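You operate a simulated robot arm through the tools that you are given. There is no shell and no other tool. Be economical: measure what you need, move in short steps, check, and stop when the job is done.

Carry out the task below with a simulated robot arm. There is one attempt and no reset: what you move stays moved.

TASK
Fetch the white pad and set it on top of the ledge brick.
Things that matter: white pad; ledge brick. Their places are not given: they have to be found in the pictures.

It is judged by the outcome, as a careful person would: the job done as asked, and still so three seconds after it is handed in. It fails if anything else is knocked over, pushed out of place, dropped, spilled or broken.

THE ROBOT
A 6-joint arm with a two-finger parallel gripper, fixed in place. Base frame: the origin is at the foot of the arm, x ahead of it, y to its left, z up; the work surface is at about z = 0.74. Lengths are in m, angles in rad, forces in N, time in s.
With the tool pointing down near the work surface it reaches from about 0.2 to 0.64 m from the base axis. Its first joint turns from -1.152 to 1.152 rad. Payload 2.7 kg.
Tool frame: the origin (TCP) lies between the finger pads and is the grasp point; the fingertips stand 0.023 m ahead of it; z points along the fingers, y is the line along which they close. The gripper opens to 0.094 m. The fingers are 0.038 m wide and 0.01 m thick; the gripper's body (0.054 by 0.096 m) begins 0.039 m behind the TCP.
Orientation is that of the tool frame in the base frame, as a unit quaternion [w, x, y, z]. With the fingers straight down and closing along the base's y, the tool's x points along the base's -x, its y along +y and its z along -z.

THE INTERFACE
- The arm moves only by the tool apply_moves. Its argument "moves" is a list of rows, each a list of 2 entries, a list of its own where there are three numbers: the shift along the tool's x, y, z in units of 150 mm (1.0 is 150 mm), then the turn, a rotation vector about the tool's x, y, z in units of 45 degrees (1.0 is 45 degrees). In form: [[[x, y, z], [ax, ay, az]], ...]. A call has 1 to 20 rows; each row is the pose to reach, as a shift and turn from the pose commanded when the call began, along the tool's axes at that moment. "grip" is the closure in counts, from 0 (fully open) to 255 (shut), set as the call begins (left out, the last holds). A call with a number of a shift or a turn outside -1 to 1 is refused whole. A row lasts 0.2 s, in which the tool goes at most 0.05 m and 0.15 rad; a call with a longer step from one row to the next is refused whole, and so is a gripper value outside its range. A pose out of reach is approached as far as the arm can. The call stops where the force on the tool passes 40 N (or 10 N more than at its start, if that is more) or the arm is blocked; 0.2 s more then pass. The fingers move at their own pace (about 0.045 m/s each) and stop on an object; they squeeze with about 43 N. The grip force told is the motor's: it shows also when the fingers shut on nothing. Time passes only in rows, and 0.2 s behind the last, so rows that repeat a pose let the fingers close. It gives the time, the measured TCP pose, the force on the tool (base axes), the opening and the grip force at its end, in the units of the frame above (readings bear some noise), and new pictures: "views" is both (left out), scene, wrist or none.
- Cameras (640 x 400 px; columns grow to the right, rows downward): "scene" is fixed at [0.0466, -0.4167, 1.403]; the picture's right is [0.95, -0.31, 0.00], its down [-0.18, -0.56, -0.81] and it looks along [0.25, 0.77, -0.59] (base axes); focal length 363 px, centre (320, 200). "wrist" rides on the gripper at [-0.039, 0, -0.044] in the tool frame; the picture's right is [0.00, -1.00, 0.00], its down [0.97, 0.00, -0.24] and it looks along [0.24, 0.00, 0.97] (tool axes); focal length 218 px, centre (320, 200).
- point_at(camera, pixels): there is no depth. For up to 12 entries [column, row, z] of the newest picture of that camera ("zoom" is the newest enlarged one), the place [x, y] in the base frame at which the ray of that pixel passes the height z, good to about 0.002 m. No time passes.
- enlarge(camera, box): a new picture of the part [left, top, right, bottom] of that camera's present view, enlarged. No time passes.
- finish_job(): hands the job in; it is judged then, once.

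Work in short steps. Measure before you move; look again where a grasp or a placing could have gone wrong, and mend it. You have 60 turns and 120 pictures in all, the two below and enlarged ones among them. Open the gripper and draw the arm clear of the work before you hand the job in, unless the task says otherwise; then end with one line.

The tools are called by a JSON object that holds its "api" and its "payload". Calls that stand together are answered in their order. apply_moves: Moves the arm, as the interface text tells. Its arguments: {"type":"object","properties":{"moves":{"type":"array","items":{"type":"array"}},"grip":{"type":"number"},"views":{"type":"string","enum":["both","scene","wrist","none"]}},"required":["moves"]} The other tools are called the same way: point_at (camera, pixels) gives the place at which the rays of pixels pass given heights; enlarge (camera, box) takes an enlarged picture of a part of a camera's view; finish_job () hands the job in.

At the start:

```text
time: 0.0
position: [0.449, 0.1808, 0.9626]
ee_rot: [0.0, 0.0, 1.0, 0.0]
wrist_force: [1.0, 0.7, -0.1]
grip_width: 0.0939
grasp_force: 0.0
```

scene: 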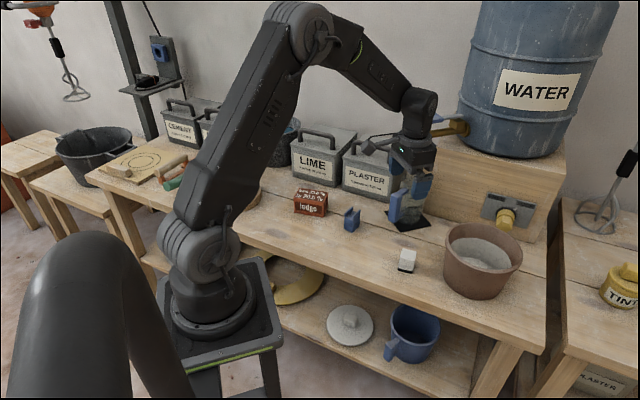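
wrist: 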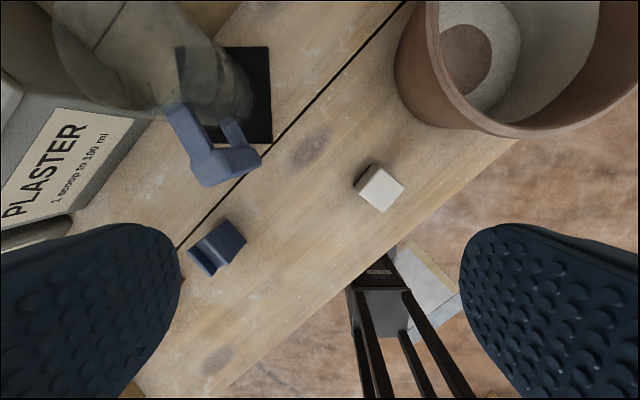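

The white pad seems to be at scene (407,260), the ledge brick at (310,203). I enlarge both to see their shape.

{"api": "enlarge", "payload": {"camera": "scene", "box": [280, 170, 440, 280]}}

{"api": "enlarge", "payload": {"camera": "wrist", "box": [320, 140, 440, 230]}}

{"api": "point_at", "payload": {"camera": "wrist", "pixels": [[375, 163, 0.77], [404, 184, 0.77], [386, 212, 0.77], [354, 188, 0.77], [380, 188, 0.77], [380, 188, 0.76]]}}

{"api": "point_at", "payload": {"camera": "scene", "pixels": [[294, 213, 0.74], [325, 216, 0.74], [399, 270, 0.74], [412, 273, 0.74], [310, 190, 0.78]]}}

```text
3.64 times, centred on (360, 225) of scene
```

zoom: 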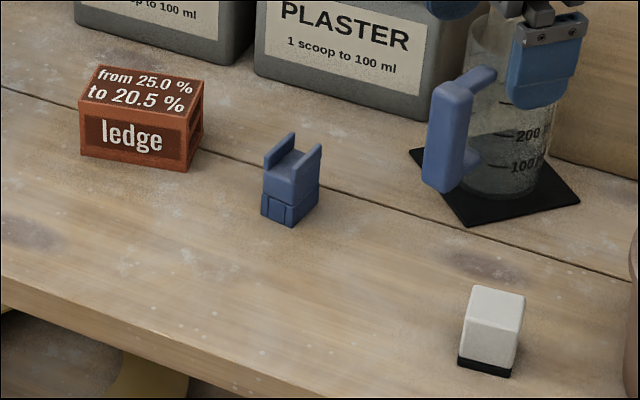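

```text
4.44 times, centred on (380, 185) of wrist
```

zoom: 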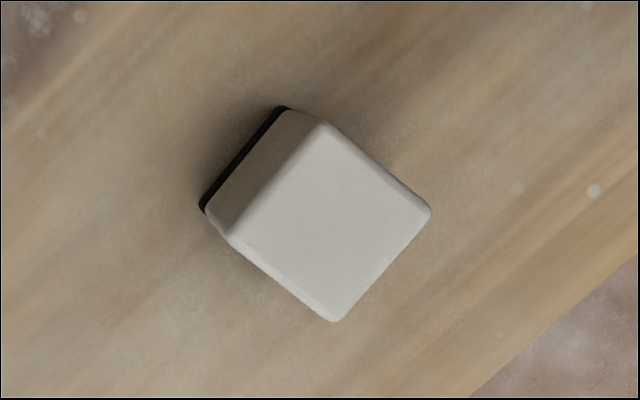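

```text
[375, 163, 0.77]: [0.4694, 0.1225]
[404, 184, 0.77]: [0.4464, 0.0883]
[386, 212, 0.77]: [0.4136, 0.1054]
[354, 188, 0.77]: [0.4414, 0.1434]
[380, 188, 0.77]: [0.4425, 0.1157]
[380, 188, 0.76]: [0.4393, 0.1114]
```

```text
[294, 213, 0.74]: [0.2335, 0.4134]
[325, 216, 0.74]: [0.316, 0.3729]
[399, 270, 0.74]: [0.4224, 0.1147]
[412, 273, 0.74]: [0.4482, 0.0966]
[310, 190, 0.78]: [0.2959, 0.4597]
```

Measuring the pad's corners from the wrist zoom at several heights, and scene corners to settle its height.

{"api": "point_at", "payload": {"camera": "zoom", "pixels": [[283, 107, 0.74], [200, 208, 0.74], [322, 122, 0.78], [432, 210, 0.78], [335, 322, 0.78], [230, 243, 0.78], [322, 122, 0.77], [432, 210, 0.77], [335, 322, 0.77], [230, 243, 0.77]]}}

{"api": "point_at", "payload": {"camera": "scene", "pixels": [[401.8, 248.3, 0.78], [416.6, 251.3, 0.78], [414, 264.5, 0.78], [399.3, 261.5, 0.78], [401.8, 248.3, 0.77], [416.6, 251.3, 0.77], [414, 264.5, 0.77], [399.3, 261.5, 0.77], [397.6, 271.1, 0.74], [412.4, 273.9, 0.74]]}}

{"api": "enlarge", "payload": {"camera": "scene", "box": [280, 175, 360, 225]}}

```text
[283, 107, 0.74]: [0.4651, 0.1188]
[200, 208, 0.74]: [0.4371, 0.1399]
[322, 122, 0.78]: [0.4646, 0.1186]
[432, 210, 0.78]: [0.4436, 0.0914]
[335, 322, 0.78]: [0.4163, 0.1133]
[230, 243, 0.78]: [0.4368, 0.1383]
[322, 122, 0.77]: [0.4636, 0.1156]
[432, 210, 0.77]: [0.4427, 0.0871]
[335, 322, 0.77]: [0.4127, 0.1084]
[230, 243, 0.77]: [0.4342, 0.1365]
```

```text
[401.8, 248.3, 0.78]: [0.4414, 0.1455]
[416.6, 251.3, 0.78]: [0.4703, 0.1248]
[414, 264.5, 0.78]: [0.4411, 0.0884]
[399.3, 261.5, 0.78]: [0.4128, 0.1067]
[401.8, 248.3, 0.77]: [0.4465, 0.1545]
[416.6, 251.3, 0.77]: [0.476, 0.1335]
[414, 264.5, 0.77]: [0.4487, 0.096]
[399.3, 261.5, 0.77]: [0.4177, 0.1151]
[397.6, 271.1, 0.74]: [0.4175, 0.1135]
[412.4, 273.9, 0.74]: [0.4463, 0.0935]
```

```text
8.00 times, centred on (320, 200) of scene
```

zoom: 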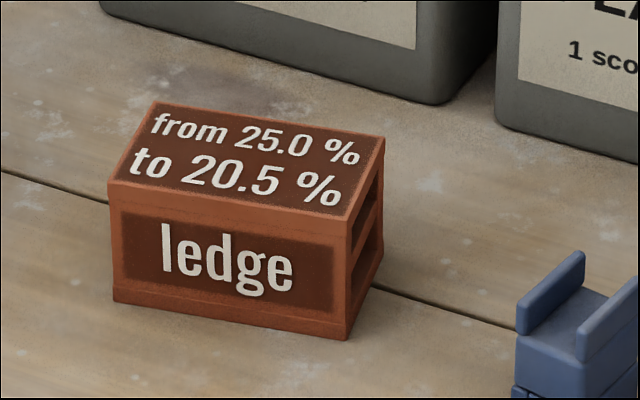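

{"api": "point_at", "payload": {"camera": "zoom", "pixels": [[113, 301, 0.74], [347, 340, 0.74], [381, 258, 0.74], [108, 185, 0.785], [345, 220, 0.785], [384, 137, 0.785], [155, 102, 0.785], [108, 185, 0.78], [345, 220, 0.78], [384, 137, 0.78], [155, 102, 0.78]]}}

```text
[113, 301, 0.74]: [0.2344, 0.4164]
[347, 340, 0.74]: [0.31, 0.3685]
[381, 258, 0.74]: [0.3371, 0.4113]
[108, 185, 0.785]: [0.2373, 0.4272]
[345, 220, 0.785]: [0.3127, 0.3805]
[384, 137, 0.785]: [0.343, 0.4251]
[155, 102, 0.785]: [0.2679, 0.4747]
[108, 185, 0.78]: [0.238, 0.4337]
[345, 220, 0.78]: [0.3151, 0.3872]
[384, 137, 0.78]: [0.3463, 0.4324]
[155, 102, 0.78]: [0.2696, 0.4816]
```

Pad: centre about (0.4405,0.1154), top ≈0.778, edges at 52° / -38°. Brick: centre ≈(0.287,0.416), top ≈0.793. Checking the pot's clearance.

{"api": "point_at", "payload": {"camera": "scene", "pixels": [[446, 280, 0.74], [445, 240, 0.84], [445, 240, 0.86], [523, 250, 0.84], [450, 290, 0.74], [500, 297, 0.74], [484, 223, 0.84], [484, 270, 0.84], [475, 299, 0.74]]}}

{"api": "point_at", "payload": {"camera": "wrist", "pixels": [[425, 20, 0.84], [440, 80, 0.84], [480, 120, 0.84], [530, 137, 0.84], [396, 75, 0.74], [410, 105, 0.74]]}}

{"api": "enlarge", "payload": {"camera": "scene", "box": [380, 200, 540, 310]}}

```text
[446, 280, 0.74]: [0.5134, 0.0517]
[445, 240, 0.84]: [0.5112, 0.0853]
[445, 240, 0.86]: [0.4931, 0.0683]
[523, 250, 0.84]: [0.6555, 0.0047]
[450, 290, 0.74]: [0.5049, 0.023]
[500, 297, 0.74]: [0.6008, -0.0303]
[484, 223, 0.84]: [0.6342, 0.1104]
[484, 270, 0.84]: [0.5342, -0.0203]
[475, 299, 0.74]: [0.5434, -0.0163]
```

```text
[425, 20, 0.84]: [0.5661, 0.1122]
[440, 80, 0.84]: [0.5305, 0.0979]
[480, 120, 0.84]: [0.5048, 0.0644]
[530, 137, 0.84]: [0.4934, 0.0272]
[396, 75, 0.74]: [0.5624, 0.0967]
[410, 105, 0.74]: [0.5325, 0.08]
```

```text
3.64 times, centred on (460, 255) of scene
```

zoom: 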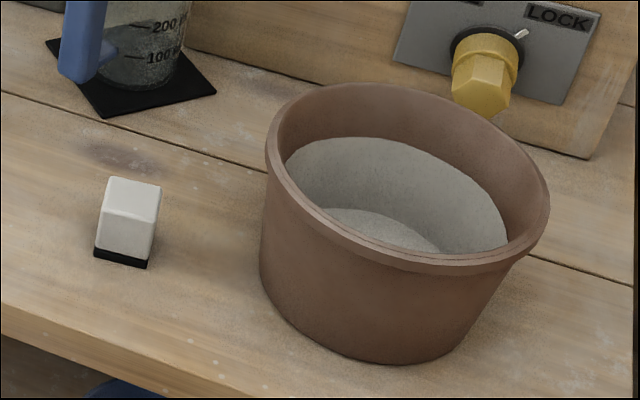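

Pot rim centre about (0.584,0.044), radius 0.08, leaving room. I move above the pad at z≈0.90 while turning so the fingers close along the 141° edge, partly opened.

{"api": "apply_moves", "payload": {"moves": [[[0.01, -0.09, 0.08], [0, 0, -0.18]], [[0.02, -0.18, 0.16], [0, 0, -0.36]], [[0.03, -0.26, 0.25], [0, 0, -0.54]], [[0.045, -0.35, 0.33], [0, 0, -0.72]], [[0.057, -0.436, 0.417], [0, 0, -0.9]], [[0.057, -0.436, 0.417], [0, 0, -0.99]]], "grip": 80, "views": "none"}}

{"api": "apply_moves", "payload": {"moves": [[[0, 0, 0], [0, 0, -0.15]], [[0, 0, 0], [0, 0, -0.15]]]}}

```text
time: 1.4
position: [0.439, 0.1162, 0.9004]
ee_rot: [0.0, -0.38, 0.925, 0.001]
wrist_force: [-0.5, -0.6, -0.1]
grip_width: 0.0645
grasp_force: 0.1
```

```text
time: 2.0
position: [0.4403, 0.1153, 0.9011]
ee_rot: [0.0, -0.433, 0.901, 0.0]
wrist_force: [0.4, -0.2, -0.7]
grip_width: 0.0646
grasp_force: 0.0
```

scene: 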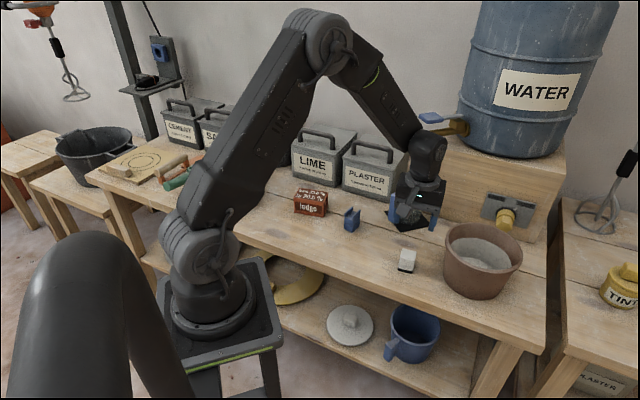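
wrist: 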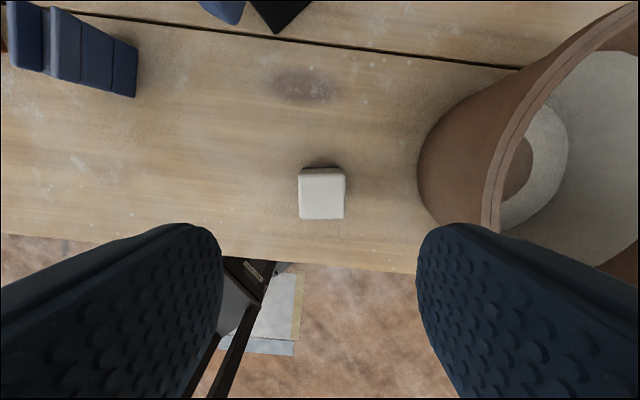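

{"api": "point_at", "payload": {"camera": "wrist", "pixels": [[299, 173, 0.778], [345, 172, 0.778], [345, 219, 0.778], [301, 219, 0.778], [484, 220, 0.83], [484, 220, 0.85]]}}

```text
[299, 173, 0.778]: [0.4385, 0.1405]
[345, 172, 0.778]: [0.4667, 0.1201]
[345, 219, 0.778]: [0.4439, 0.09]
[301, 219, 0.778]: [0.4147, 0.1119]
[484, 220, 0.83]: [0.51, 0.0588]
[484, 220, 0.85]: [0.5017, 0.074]
```

Pad centre confirmed (0.441,0.1156). Descending to TCP z≈0.769.

{"api": "apply_moves", "payload": {"moves": [[[0, 0, 0.2], [0, 0, 0]], [[0, 0, 0.4], [0, 0, 0]], [[0, 0, 0.55], [0, 0, 0]], [[0, 0, 0.68], [0, 0, 0]], [[0, 0, 0.78], [0, 0, 0]], [[0, 0, 0.84], [0, 0, 0]], [[0, 0, 0.88], [0, 0, 0]], [[0, 0, 0.88], [0, 0, 0]]]}}

```text
time: 3.8
position: [0.439, 0.116, 0.7693]
ee_rot: [0.001, -0.433, 0.901, 0.0]
wrist_force: [-0.3, -0.6, 0.4]
grip_width: 0.0646
grasp_force: 0.0
```

scene: 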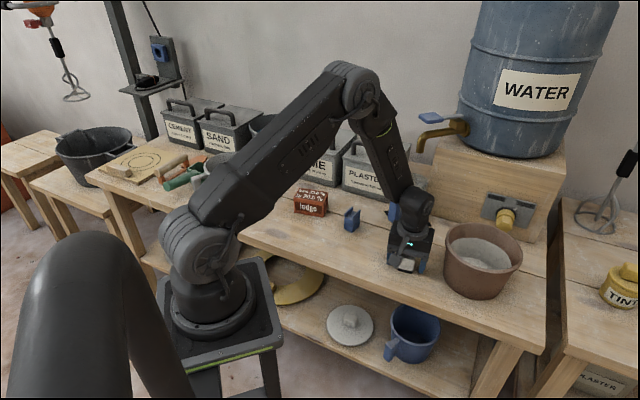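
wrist: 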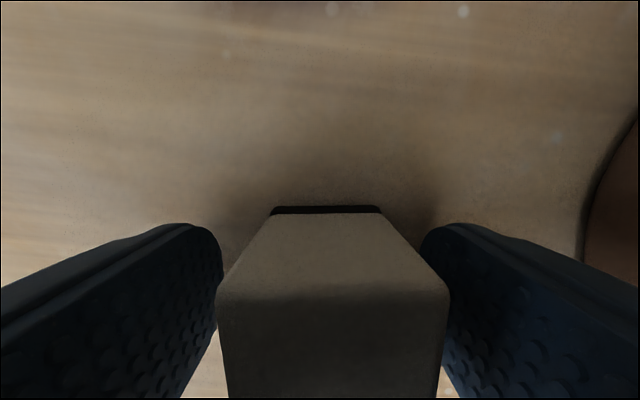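

The pad stands between the fingers. Closing.

{"api": "apply_moves", "payload": {"moves": [[[0, 0, 0], [0, 0, 0]], [[0, 0, 0], [0, 0, 0]], [[0, 0, 0], [0, 0, 0]], [[0, 0, 0], [0, 0, 0]], [[0, 0, 0], [0, 0, 0]]], "grip": 255, "views": "wrist"}}

{"api": "apply_moves", "payload": {"moves": [[[0, 0, -0.1], [0, 0, 0]], [[0, 0, -0.25], [0, 0, 0]], [[0, 0, -0.5], [0, 0, 0]], [[0, 0, -0.75], [0, 0, 0]], [[0, 0, -0.9], [0, 0, 0]], [[0, 0, -0.9], [0, 0, 0]]]}}

```text
time: 5.0
position: [0.4393, 0.1153, 0.7696]
ee_rot: [0.0, -0.433, 0.901, 0.0]
wrist_force: [0.3, 0.9, 0.2]
grip_width: 0.0355
grasp_force: 43.2
```

wrist: 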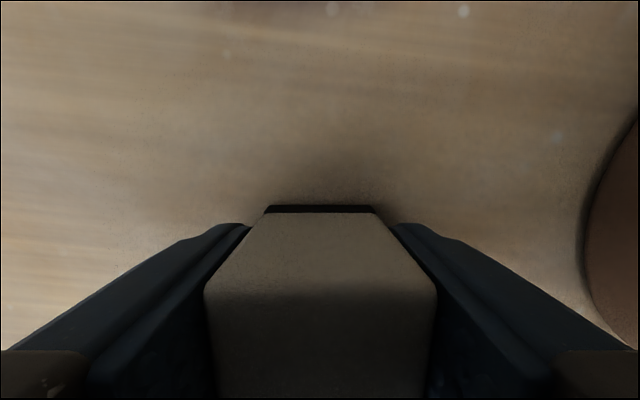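

```text
time: 6.4
position: [0.4397, 0.1154, 0.9045]
ee_rot: [0.0, -0.433, 0.902, 0.001]
wrist_force: [0.5, -0.1, -0.3]
grip_width: 0.0351
grasp_force: 43.0
```

scene: 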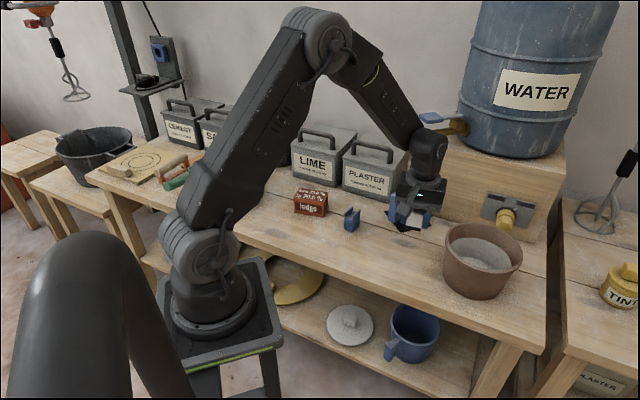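
wrist: 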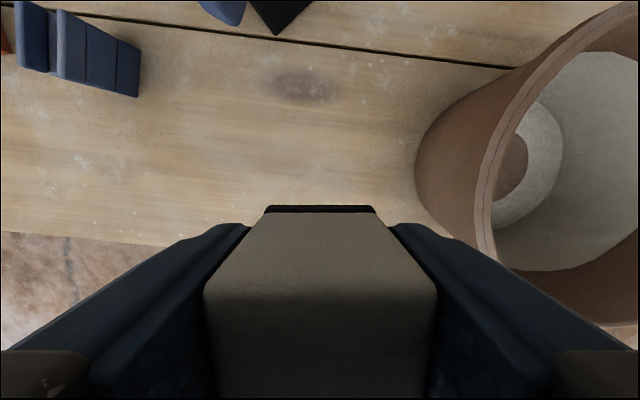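

Holding (width 0.035). Checking the LIME box's front edge, then carry the pad toward the brick at z≈0.92.

{"api": "point_at", "payload": {"camera": "scene", "pixels": [[293, 180, 0.74], [337, 188, 0.74], [345, 190, 0.74], [293, 150, 0.82], [295, 133, 0.87]]}}

{"api": "apply_moves", "payload": {"moves": [[[-0.05, 0.1, -0.05], [0, 0, 0]], [[-0.14, 0.3, -0.1], [0, 0, 0]], [[-0.25, 0.54, -0.1], [0, 0, 0]], [[-0.36, 0.78, -0.1], [0, 0, 0]], [[-0.45, 0.98, -0.1], [0, 0, 0]], [[-0.45, 0.98, -0.1], [0, 0, 0]]]}}

```text
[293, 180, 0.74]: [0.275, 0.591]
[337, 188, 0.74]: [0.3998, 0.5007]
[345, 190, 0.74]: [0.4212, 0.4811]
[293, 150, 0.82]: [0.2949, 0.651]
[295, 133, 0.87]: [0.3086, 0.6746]
```

```text
time: 7.8
position: [0.3691, 0.259, 0.9171]
ee_rot: [0.0, -0.433, 0.901, -0.001]
wrist_force: [-0.1, -0.6, -0.1]
grip_width: 0.0355
grasp_force: 43.2
```

scene: 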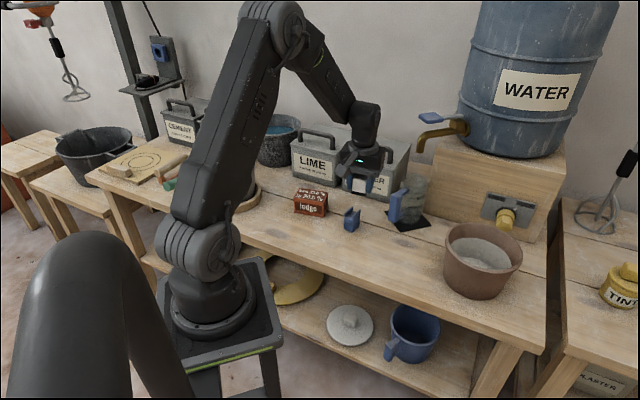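
wrist: 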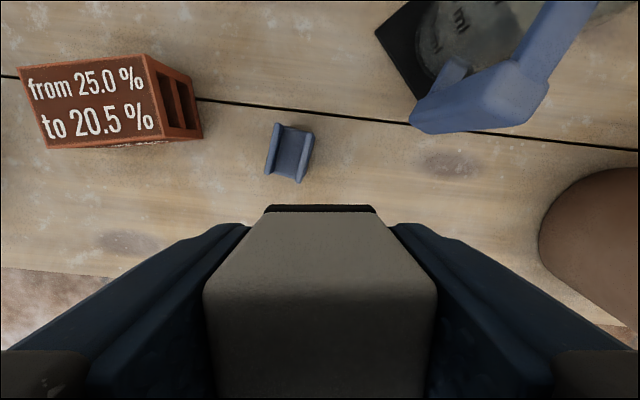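

{"api": "point_at", "payload": {"camera": "wrist", "pixels": [[17, 67, 0.793], [142, 54, 0.793], [160, 141, 0.793], [46, 149, 0.793], [17, 67, 0.788], [142, 54, 0.788], [160, 141, 0.788], [46, 149, 0.788], [203, 138, 0.74]]}}

{"api": "enlarge", "payload": {"camera": "wrist", "box": [0, 30, 240, 180]}}

```text
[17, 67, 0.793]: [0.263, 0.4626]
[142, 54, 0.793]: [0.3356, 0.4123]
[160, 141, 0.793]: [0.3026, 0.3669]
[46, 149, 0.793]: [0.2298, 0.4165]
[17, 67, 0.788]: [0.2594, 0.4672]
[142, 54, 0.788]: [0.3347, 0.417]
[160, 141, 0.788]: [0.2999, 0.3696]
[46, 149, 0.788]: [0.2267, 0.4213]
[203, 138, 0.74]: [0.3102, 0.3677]
```

```text
2.67 times, centred on (120, 105) of wrist
```

zoom: 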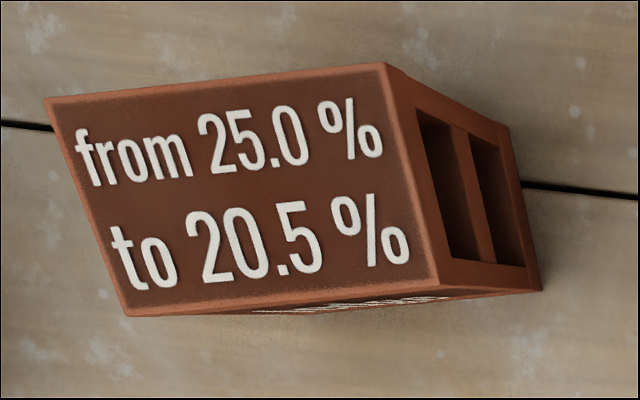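

{"api": "apply_moves", "payload": {"moves": [[[-0.1, 0.2, 0], [0, 0, -0.05]], [[-0.22, 0.46, 0], [0, 0, -0.1]], [[-0.34, 0.72, 0], [0, 0, -0.1]], [[-0.42, 0.9, 0], [0, 0, -0.1]], [[-0.463, 1.0, 0], [0, 0, -0.1]], [[-0.463, 1.0, 0], [0, 0, -0.1]]]}}

```text
time: 9.2
position: [0.2934, 0.4091, 0.9175]
ee_rot: [0.0, -0.468, 0.884, 0.0]
wrist_force: [1.0, 0.5, -1.6]
grip_width: 0.0353
grasp_force: 42.9
```

scene: 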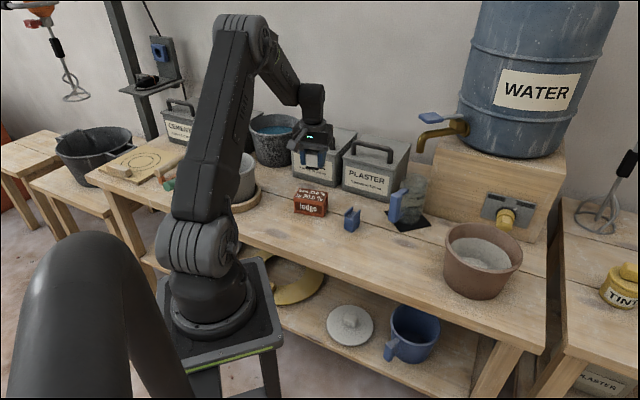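
wrist: 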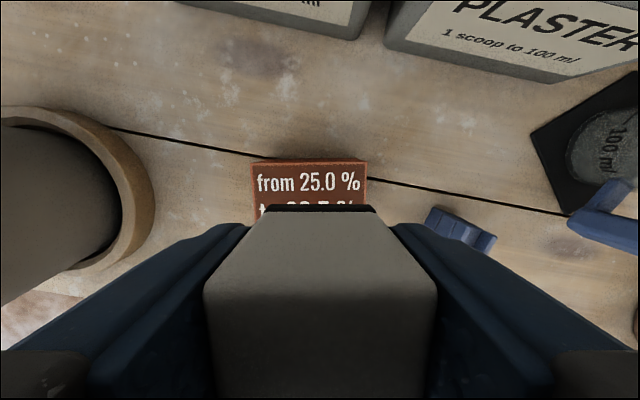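

Brick's far edge shows at (251,163)–(367,160), well aligned. Shifting 10 mm and lowering to just above the brick.

{"api": "point_at", "payload": {"camera": "wrist", "pixels": [[251, 163, 0.793], [367, 160, 0.793]]}}

{"api": "apply_moves", "payload": {"moves": [[[0, 0.066, 0.1], [0, 0, 0]], [[0, 0.066, 0.3], [0, 0, 0]], [[0, 0.066, 0.45], [0, 0, 0]], [[0, 0.066, 0.55], [0, 0, 0]], [[0, 0.066, 0.59], [0, 0, 0]], [[0, 0.066, 0.59], [0, 0, 0]]]}}

{"api": "enlarge", "payload": {"camera": "scene", "box": [270, 140, 366, 220]}}

```text
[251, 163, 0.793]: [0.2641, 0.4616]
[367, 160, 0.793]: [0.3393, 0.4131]
```

```text
time: 10.6
position: [0.2866, 0.4144, 0.8292]
ee_rot: [0.0, -0.468, 0.884, 0.0]
wrist_force: [-0.5, -0.6, -0.4]
grip_width: 0.0357
grasp_force: 43.3
```

scene: 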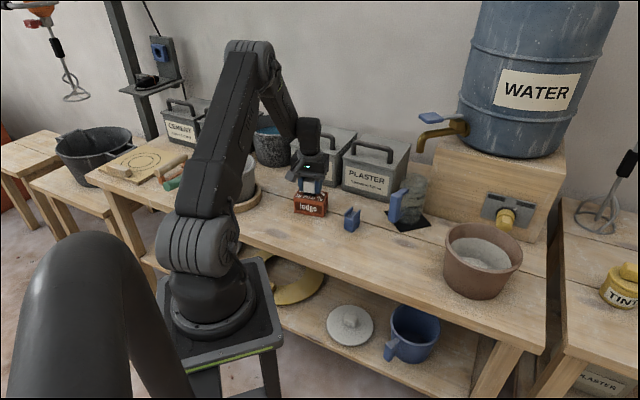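
wrist: 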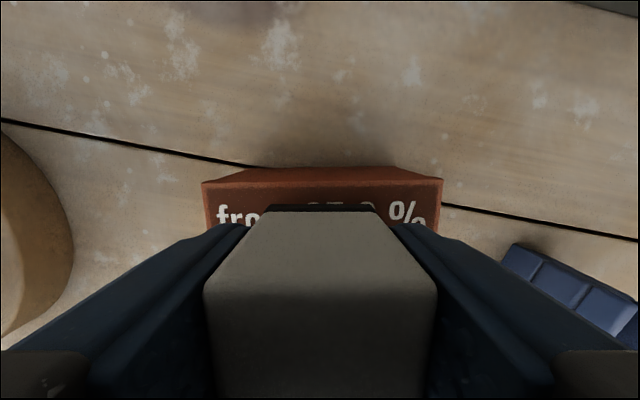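

```text
5.00 times, centred on (318, 180) of scene
```

zoom: 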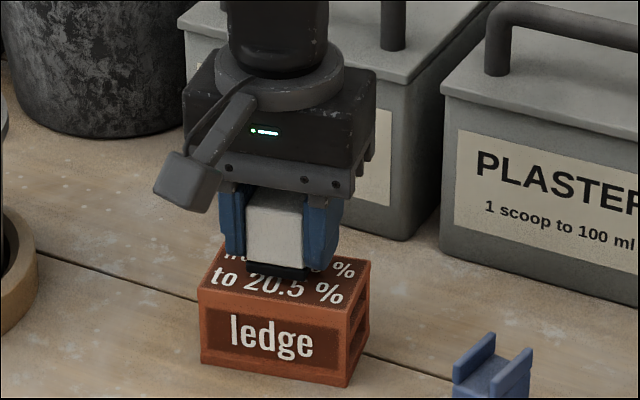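

Pad is over the brick, roughly centred. Lowering in 1 mm steps to contact.

{"api": "apply_moves", "payload": {"moves": [[[0, 0, 0.01], [0, 0, 0]], [[0, 0, 0.02], [0, 0, 0]], [[0, 0, 0.027], [0, 0, 0]], [[0, 0, 0.033], [0, 0, 0]], [[0, 0, 0.04], [0, 0, 0]], [[0, 0, 0.04], [0, 0, 0]]], "views": "none"}}

{"api": "enlarge", "payload": {"camera": "scene", "box": [280, 170, 344, 220]}}

```text
time: 12.0
position: [0.2858, 0.4138, 0.8231]
ee_rot: [0.0, -0.468, 0.884, 0.0]
wrist_force: [-0.3, -0.2, -0.4]
grip_width: 0.0354
grasp_force: 43.2
```

```text
8.00 times, centred on (312, 195) of scene
```

zoom: 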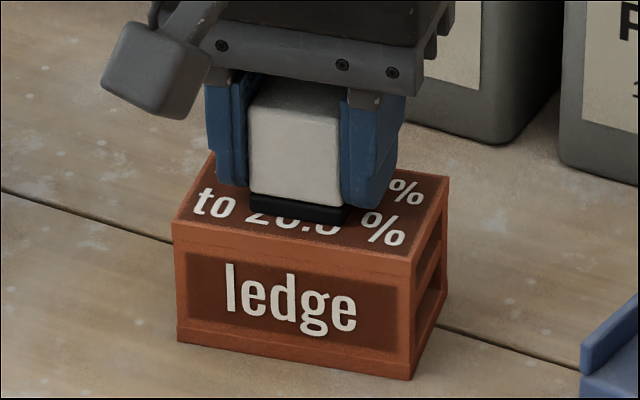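

No contact yet; continuing down in 0.7 mm steps.

{"api": "apply_moves", "payload": {"moves": [[[0, 0, 0.005], [0, 0, 0]], [[0, 0, 0.01], [0, 0, 0]], [[0, 0, 0.01], [0, 0, 0]]], "views": "none"}}

{"api": "apply_moves", "payload": {"moves": [[[0, 0, 0.005], [0, 0, 0]], [[0, 0, 0.005], [0, 0, 0]]], "views": "none"}}

```text
time: 12.8
position: [0.285, 0.414, 0.8246]
ee_rot: [0.0, -0.468, 0.884, 0.001]
wrist_force: [-5.1, -4.6, 16.1]
grip_width: 0.0353
grasp_force: 43.1
```

```text
time: 13.4
position: [0.2861, 0.415, 0.8239]
ee_rot: [0.002, -0.468, 0.884, 0.001]
wrist_force: [-3.8, -5.7, 30.7]
grip_width: 0.0355
grasp_force: 43.7
```

Contact made (31 N). I ease up to about zero load, then open partway.

{"api": "apply_moves", "payload": {"moves": [[[0, 0, -0.01], [0, 0, 0]], [[0, 0, -0.01], [0, 0, 0]]], "views": "none"}}

{"api": "apply_moves", "payload": {"moves": [[[0, 0, 0], [0, 0, 0]], [[0, 0, 0], [0, 0, 0]], [[0, 0, 0], [0, 0, 0]], [[0, 0, 0], [0, 0, 0]]], "grip": 95}}

{"api": "enlarge", "payload": {"camera": "scene", "box": [280, 170, 344, 220]}}

```text
time: 14.0
position: [0.2858, 0.4129, 0.8241]
ee_rot: [0.001, -0.468, 0.884, 0.001]
wrist_force: [0.5, 6.3, 9.5]
grip_width: 0.0355
grasp_force: 43.4
```

```text
time: 15.0
position: [0.2853, 0.4127, 0.8219]
ee_rot: [0.0, -0.468, 0.884, 0.0]
wrist_force: [0.0, -0.4, -0.8]
grip_width: 0.0588
grasp_force: 0.0
```

scene: 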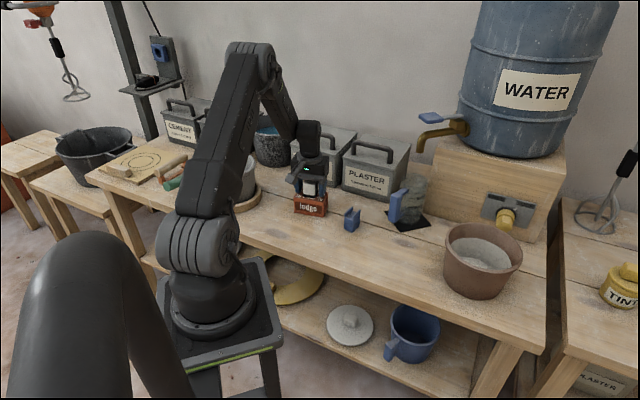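
wrist: 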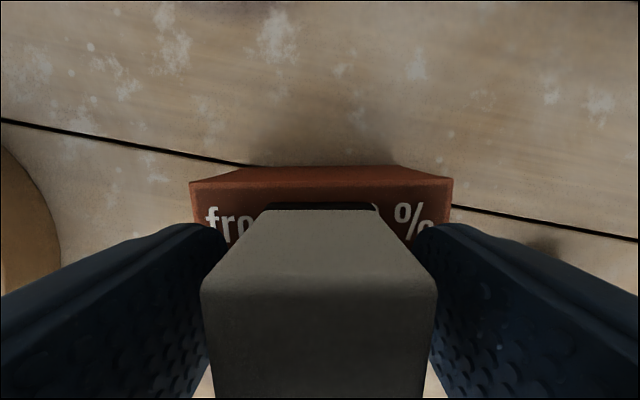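

```text
8.00 times, centred on (312, 195) of scene
```

zoom: 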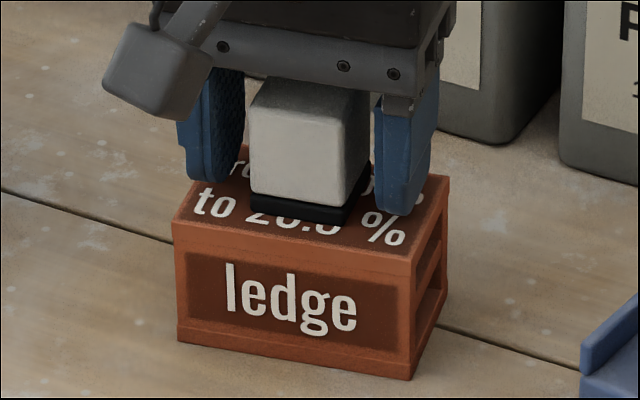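

The pad sits flat on the brick and both fingers are clear. Raising straight up.

{"api": "apply_moves", "payload": {"moves": [[[0, 0, -0.05], [0, 0, 0]], [[0, 0, -0.15], [0, 0, 0]], [[0, 0, -0.35], [0, 0, 0]], [[0, 0, -0.6], [0, 0, 0]], [[0, 0, -0.85], [0, 0, 0]], [[0, 0, -0.95], [0, 0, 0]], [[0, 0, -0.95], [0, 0, 0]]]}}

{"api": "enlarge", "payload": {"camera": "scene", "box": [270, 160, 366, 230]}}

```text
time: 16.6
position: [0.2854, 0.4151, 0.9645]
ee_rot: [0.0, -0.467, 0.884, 0.0]
wrist_force: [-0.2, -0.1, 0.5]
grip_width: 0.0587
grasp_force: 0.2
```

scene: 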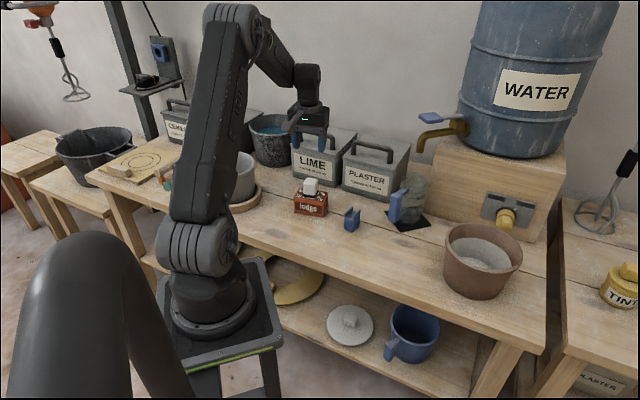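
wrist: 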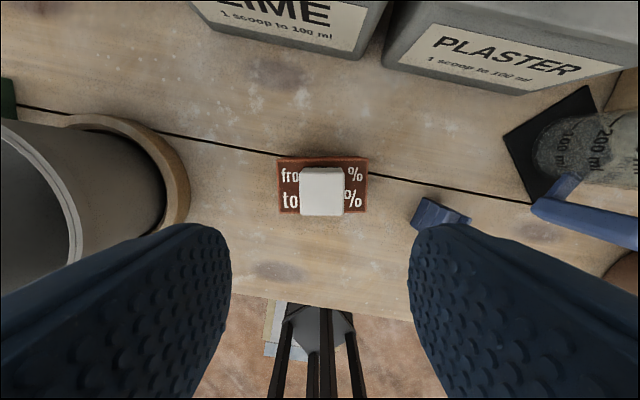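

```text
5.71 times, centred on (318, 195) of scene
```

zoom: 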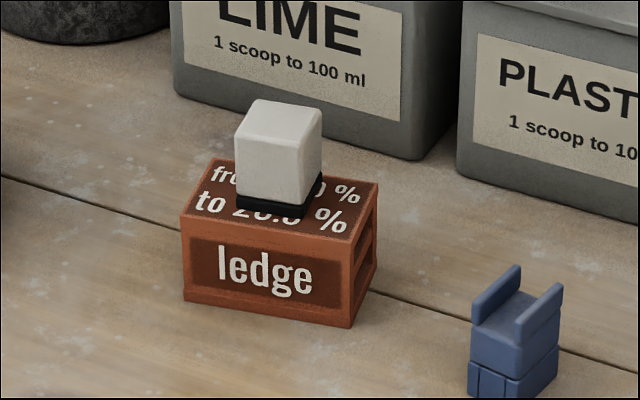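

The pad rests centred on the brick and nothing else has moved. Opening fully, then handing in.

{"api": "apply_moves", "payload": {"moves": [[[0, 0, 0], [0, 0, 0]], [[0, 0, 0], [0, 0, 0]], [[0, 0, 0], [0, 0, 0]]], "grip": 0, "views": "none"}}

{"api": "finish_job", "payload": {}}

```text
time: 17.4
position: [0.285, 0.4169, 0.9639]
ee_rot: [0.0, -0.468, 0.884, 0.0]
wrist_force: [0.1, -0.5, -0.4]
grip_width: 0.0937
grasp_force: 0.0
```

```text
The job is handed in.
```

The white pad is on top of the ledge brick, sitting flat and centred; the gripper is open and raised clear, and the last pictures show nothing else moved.
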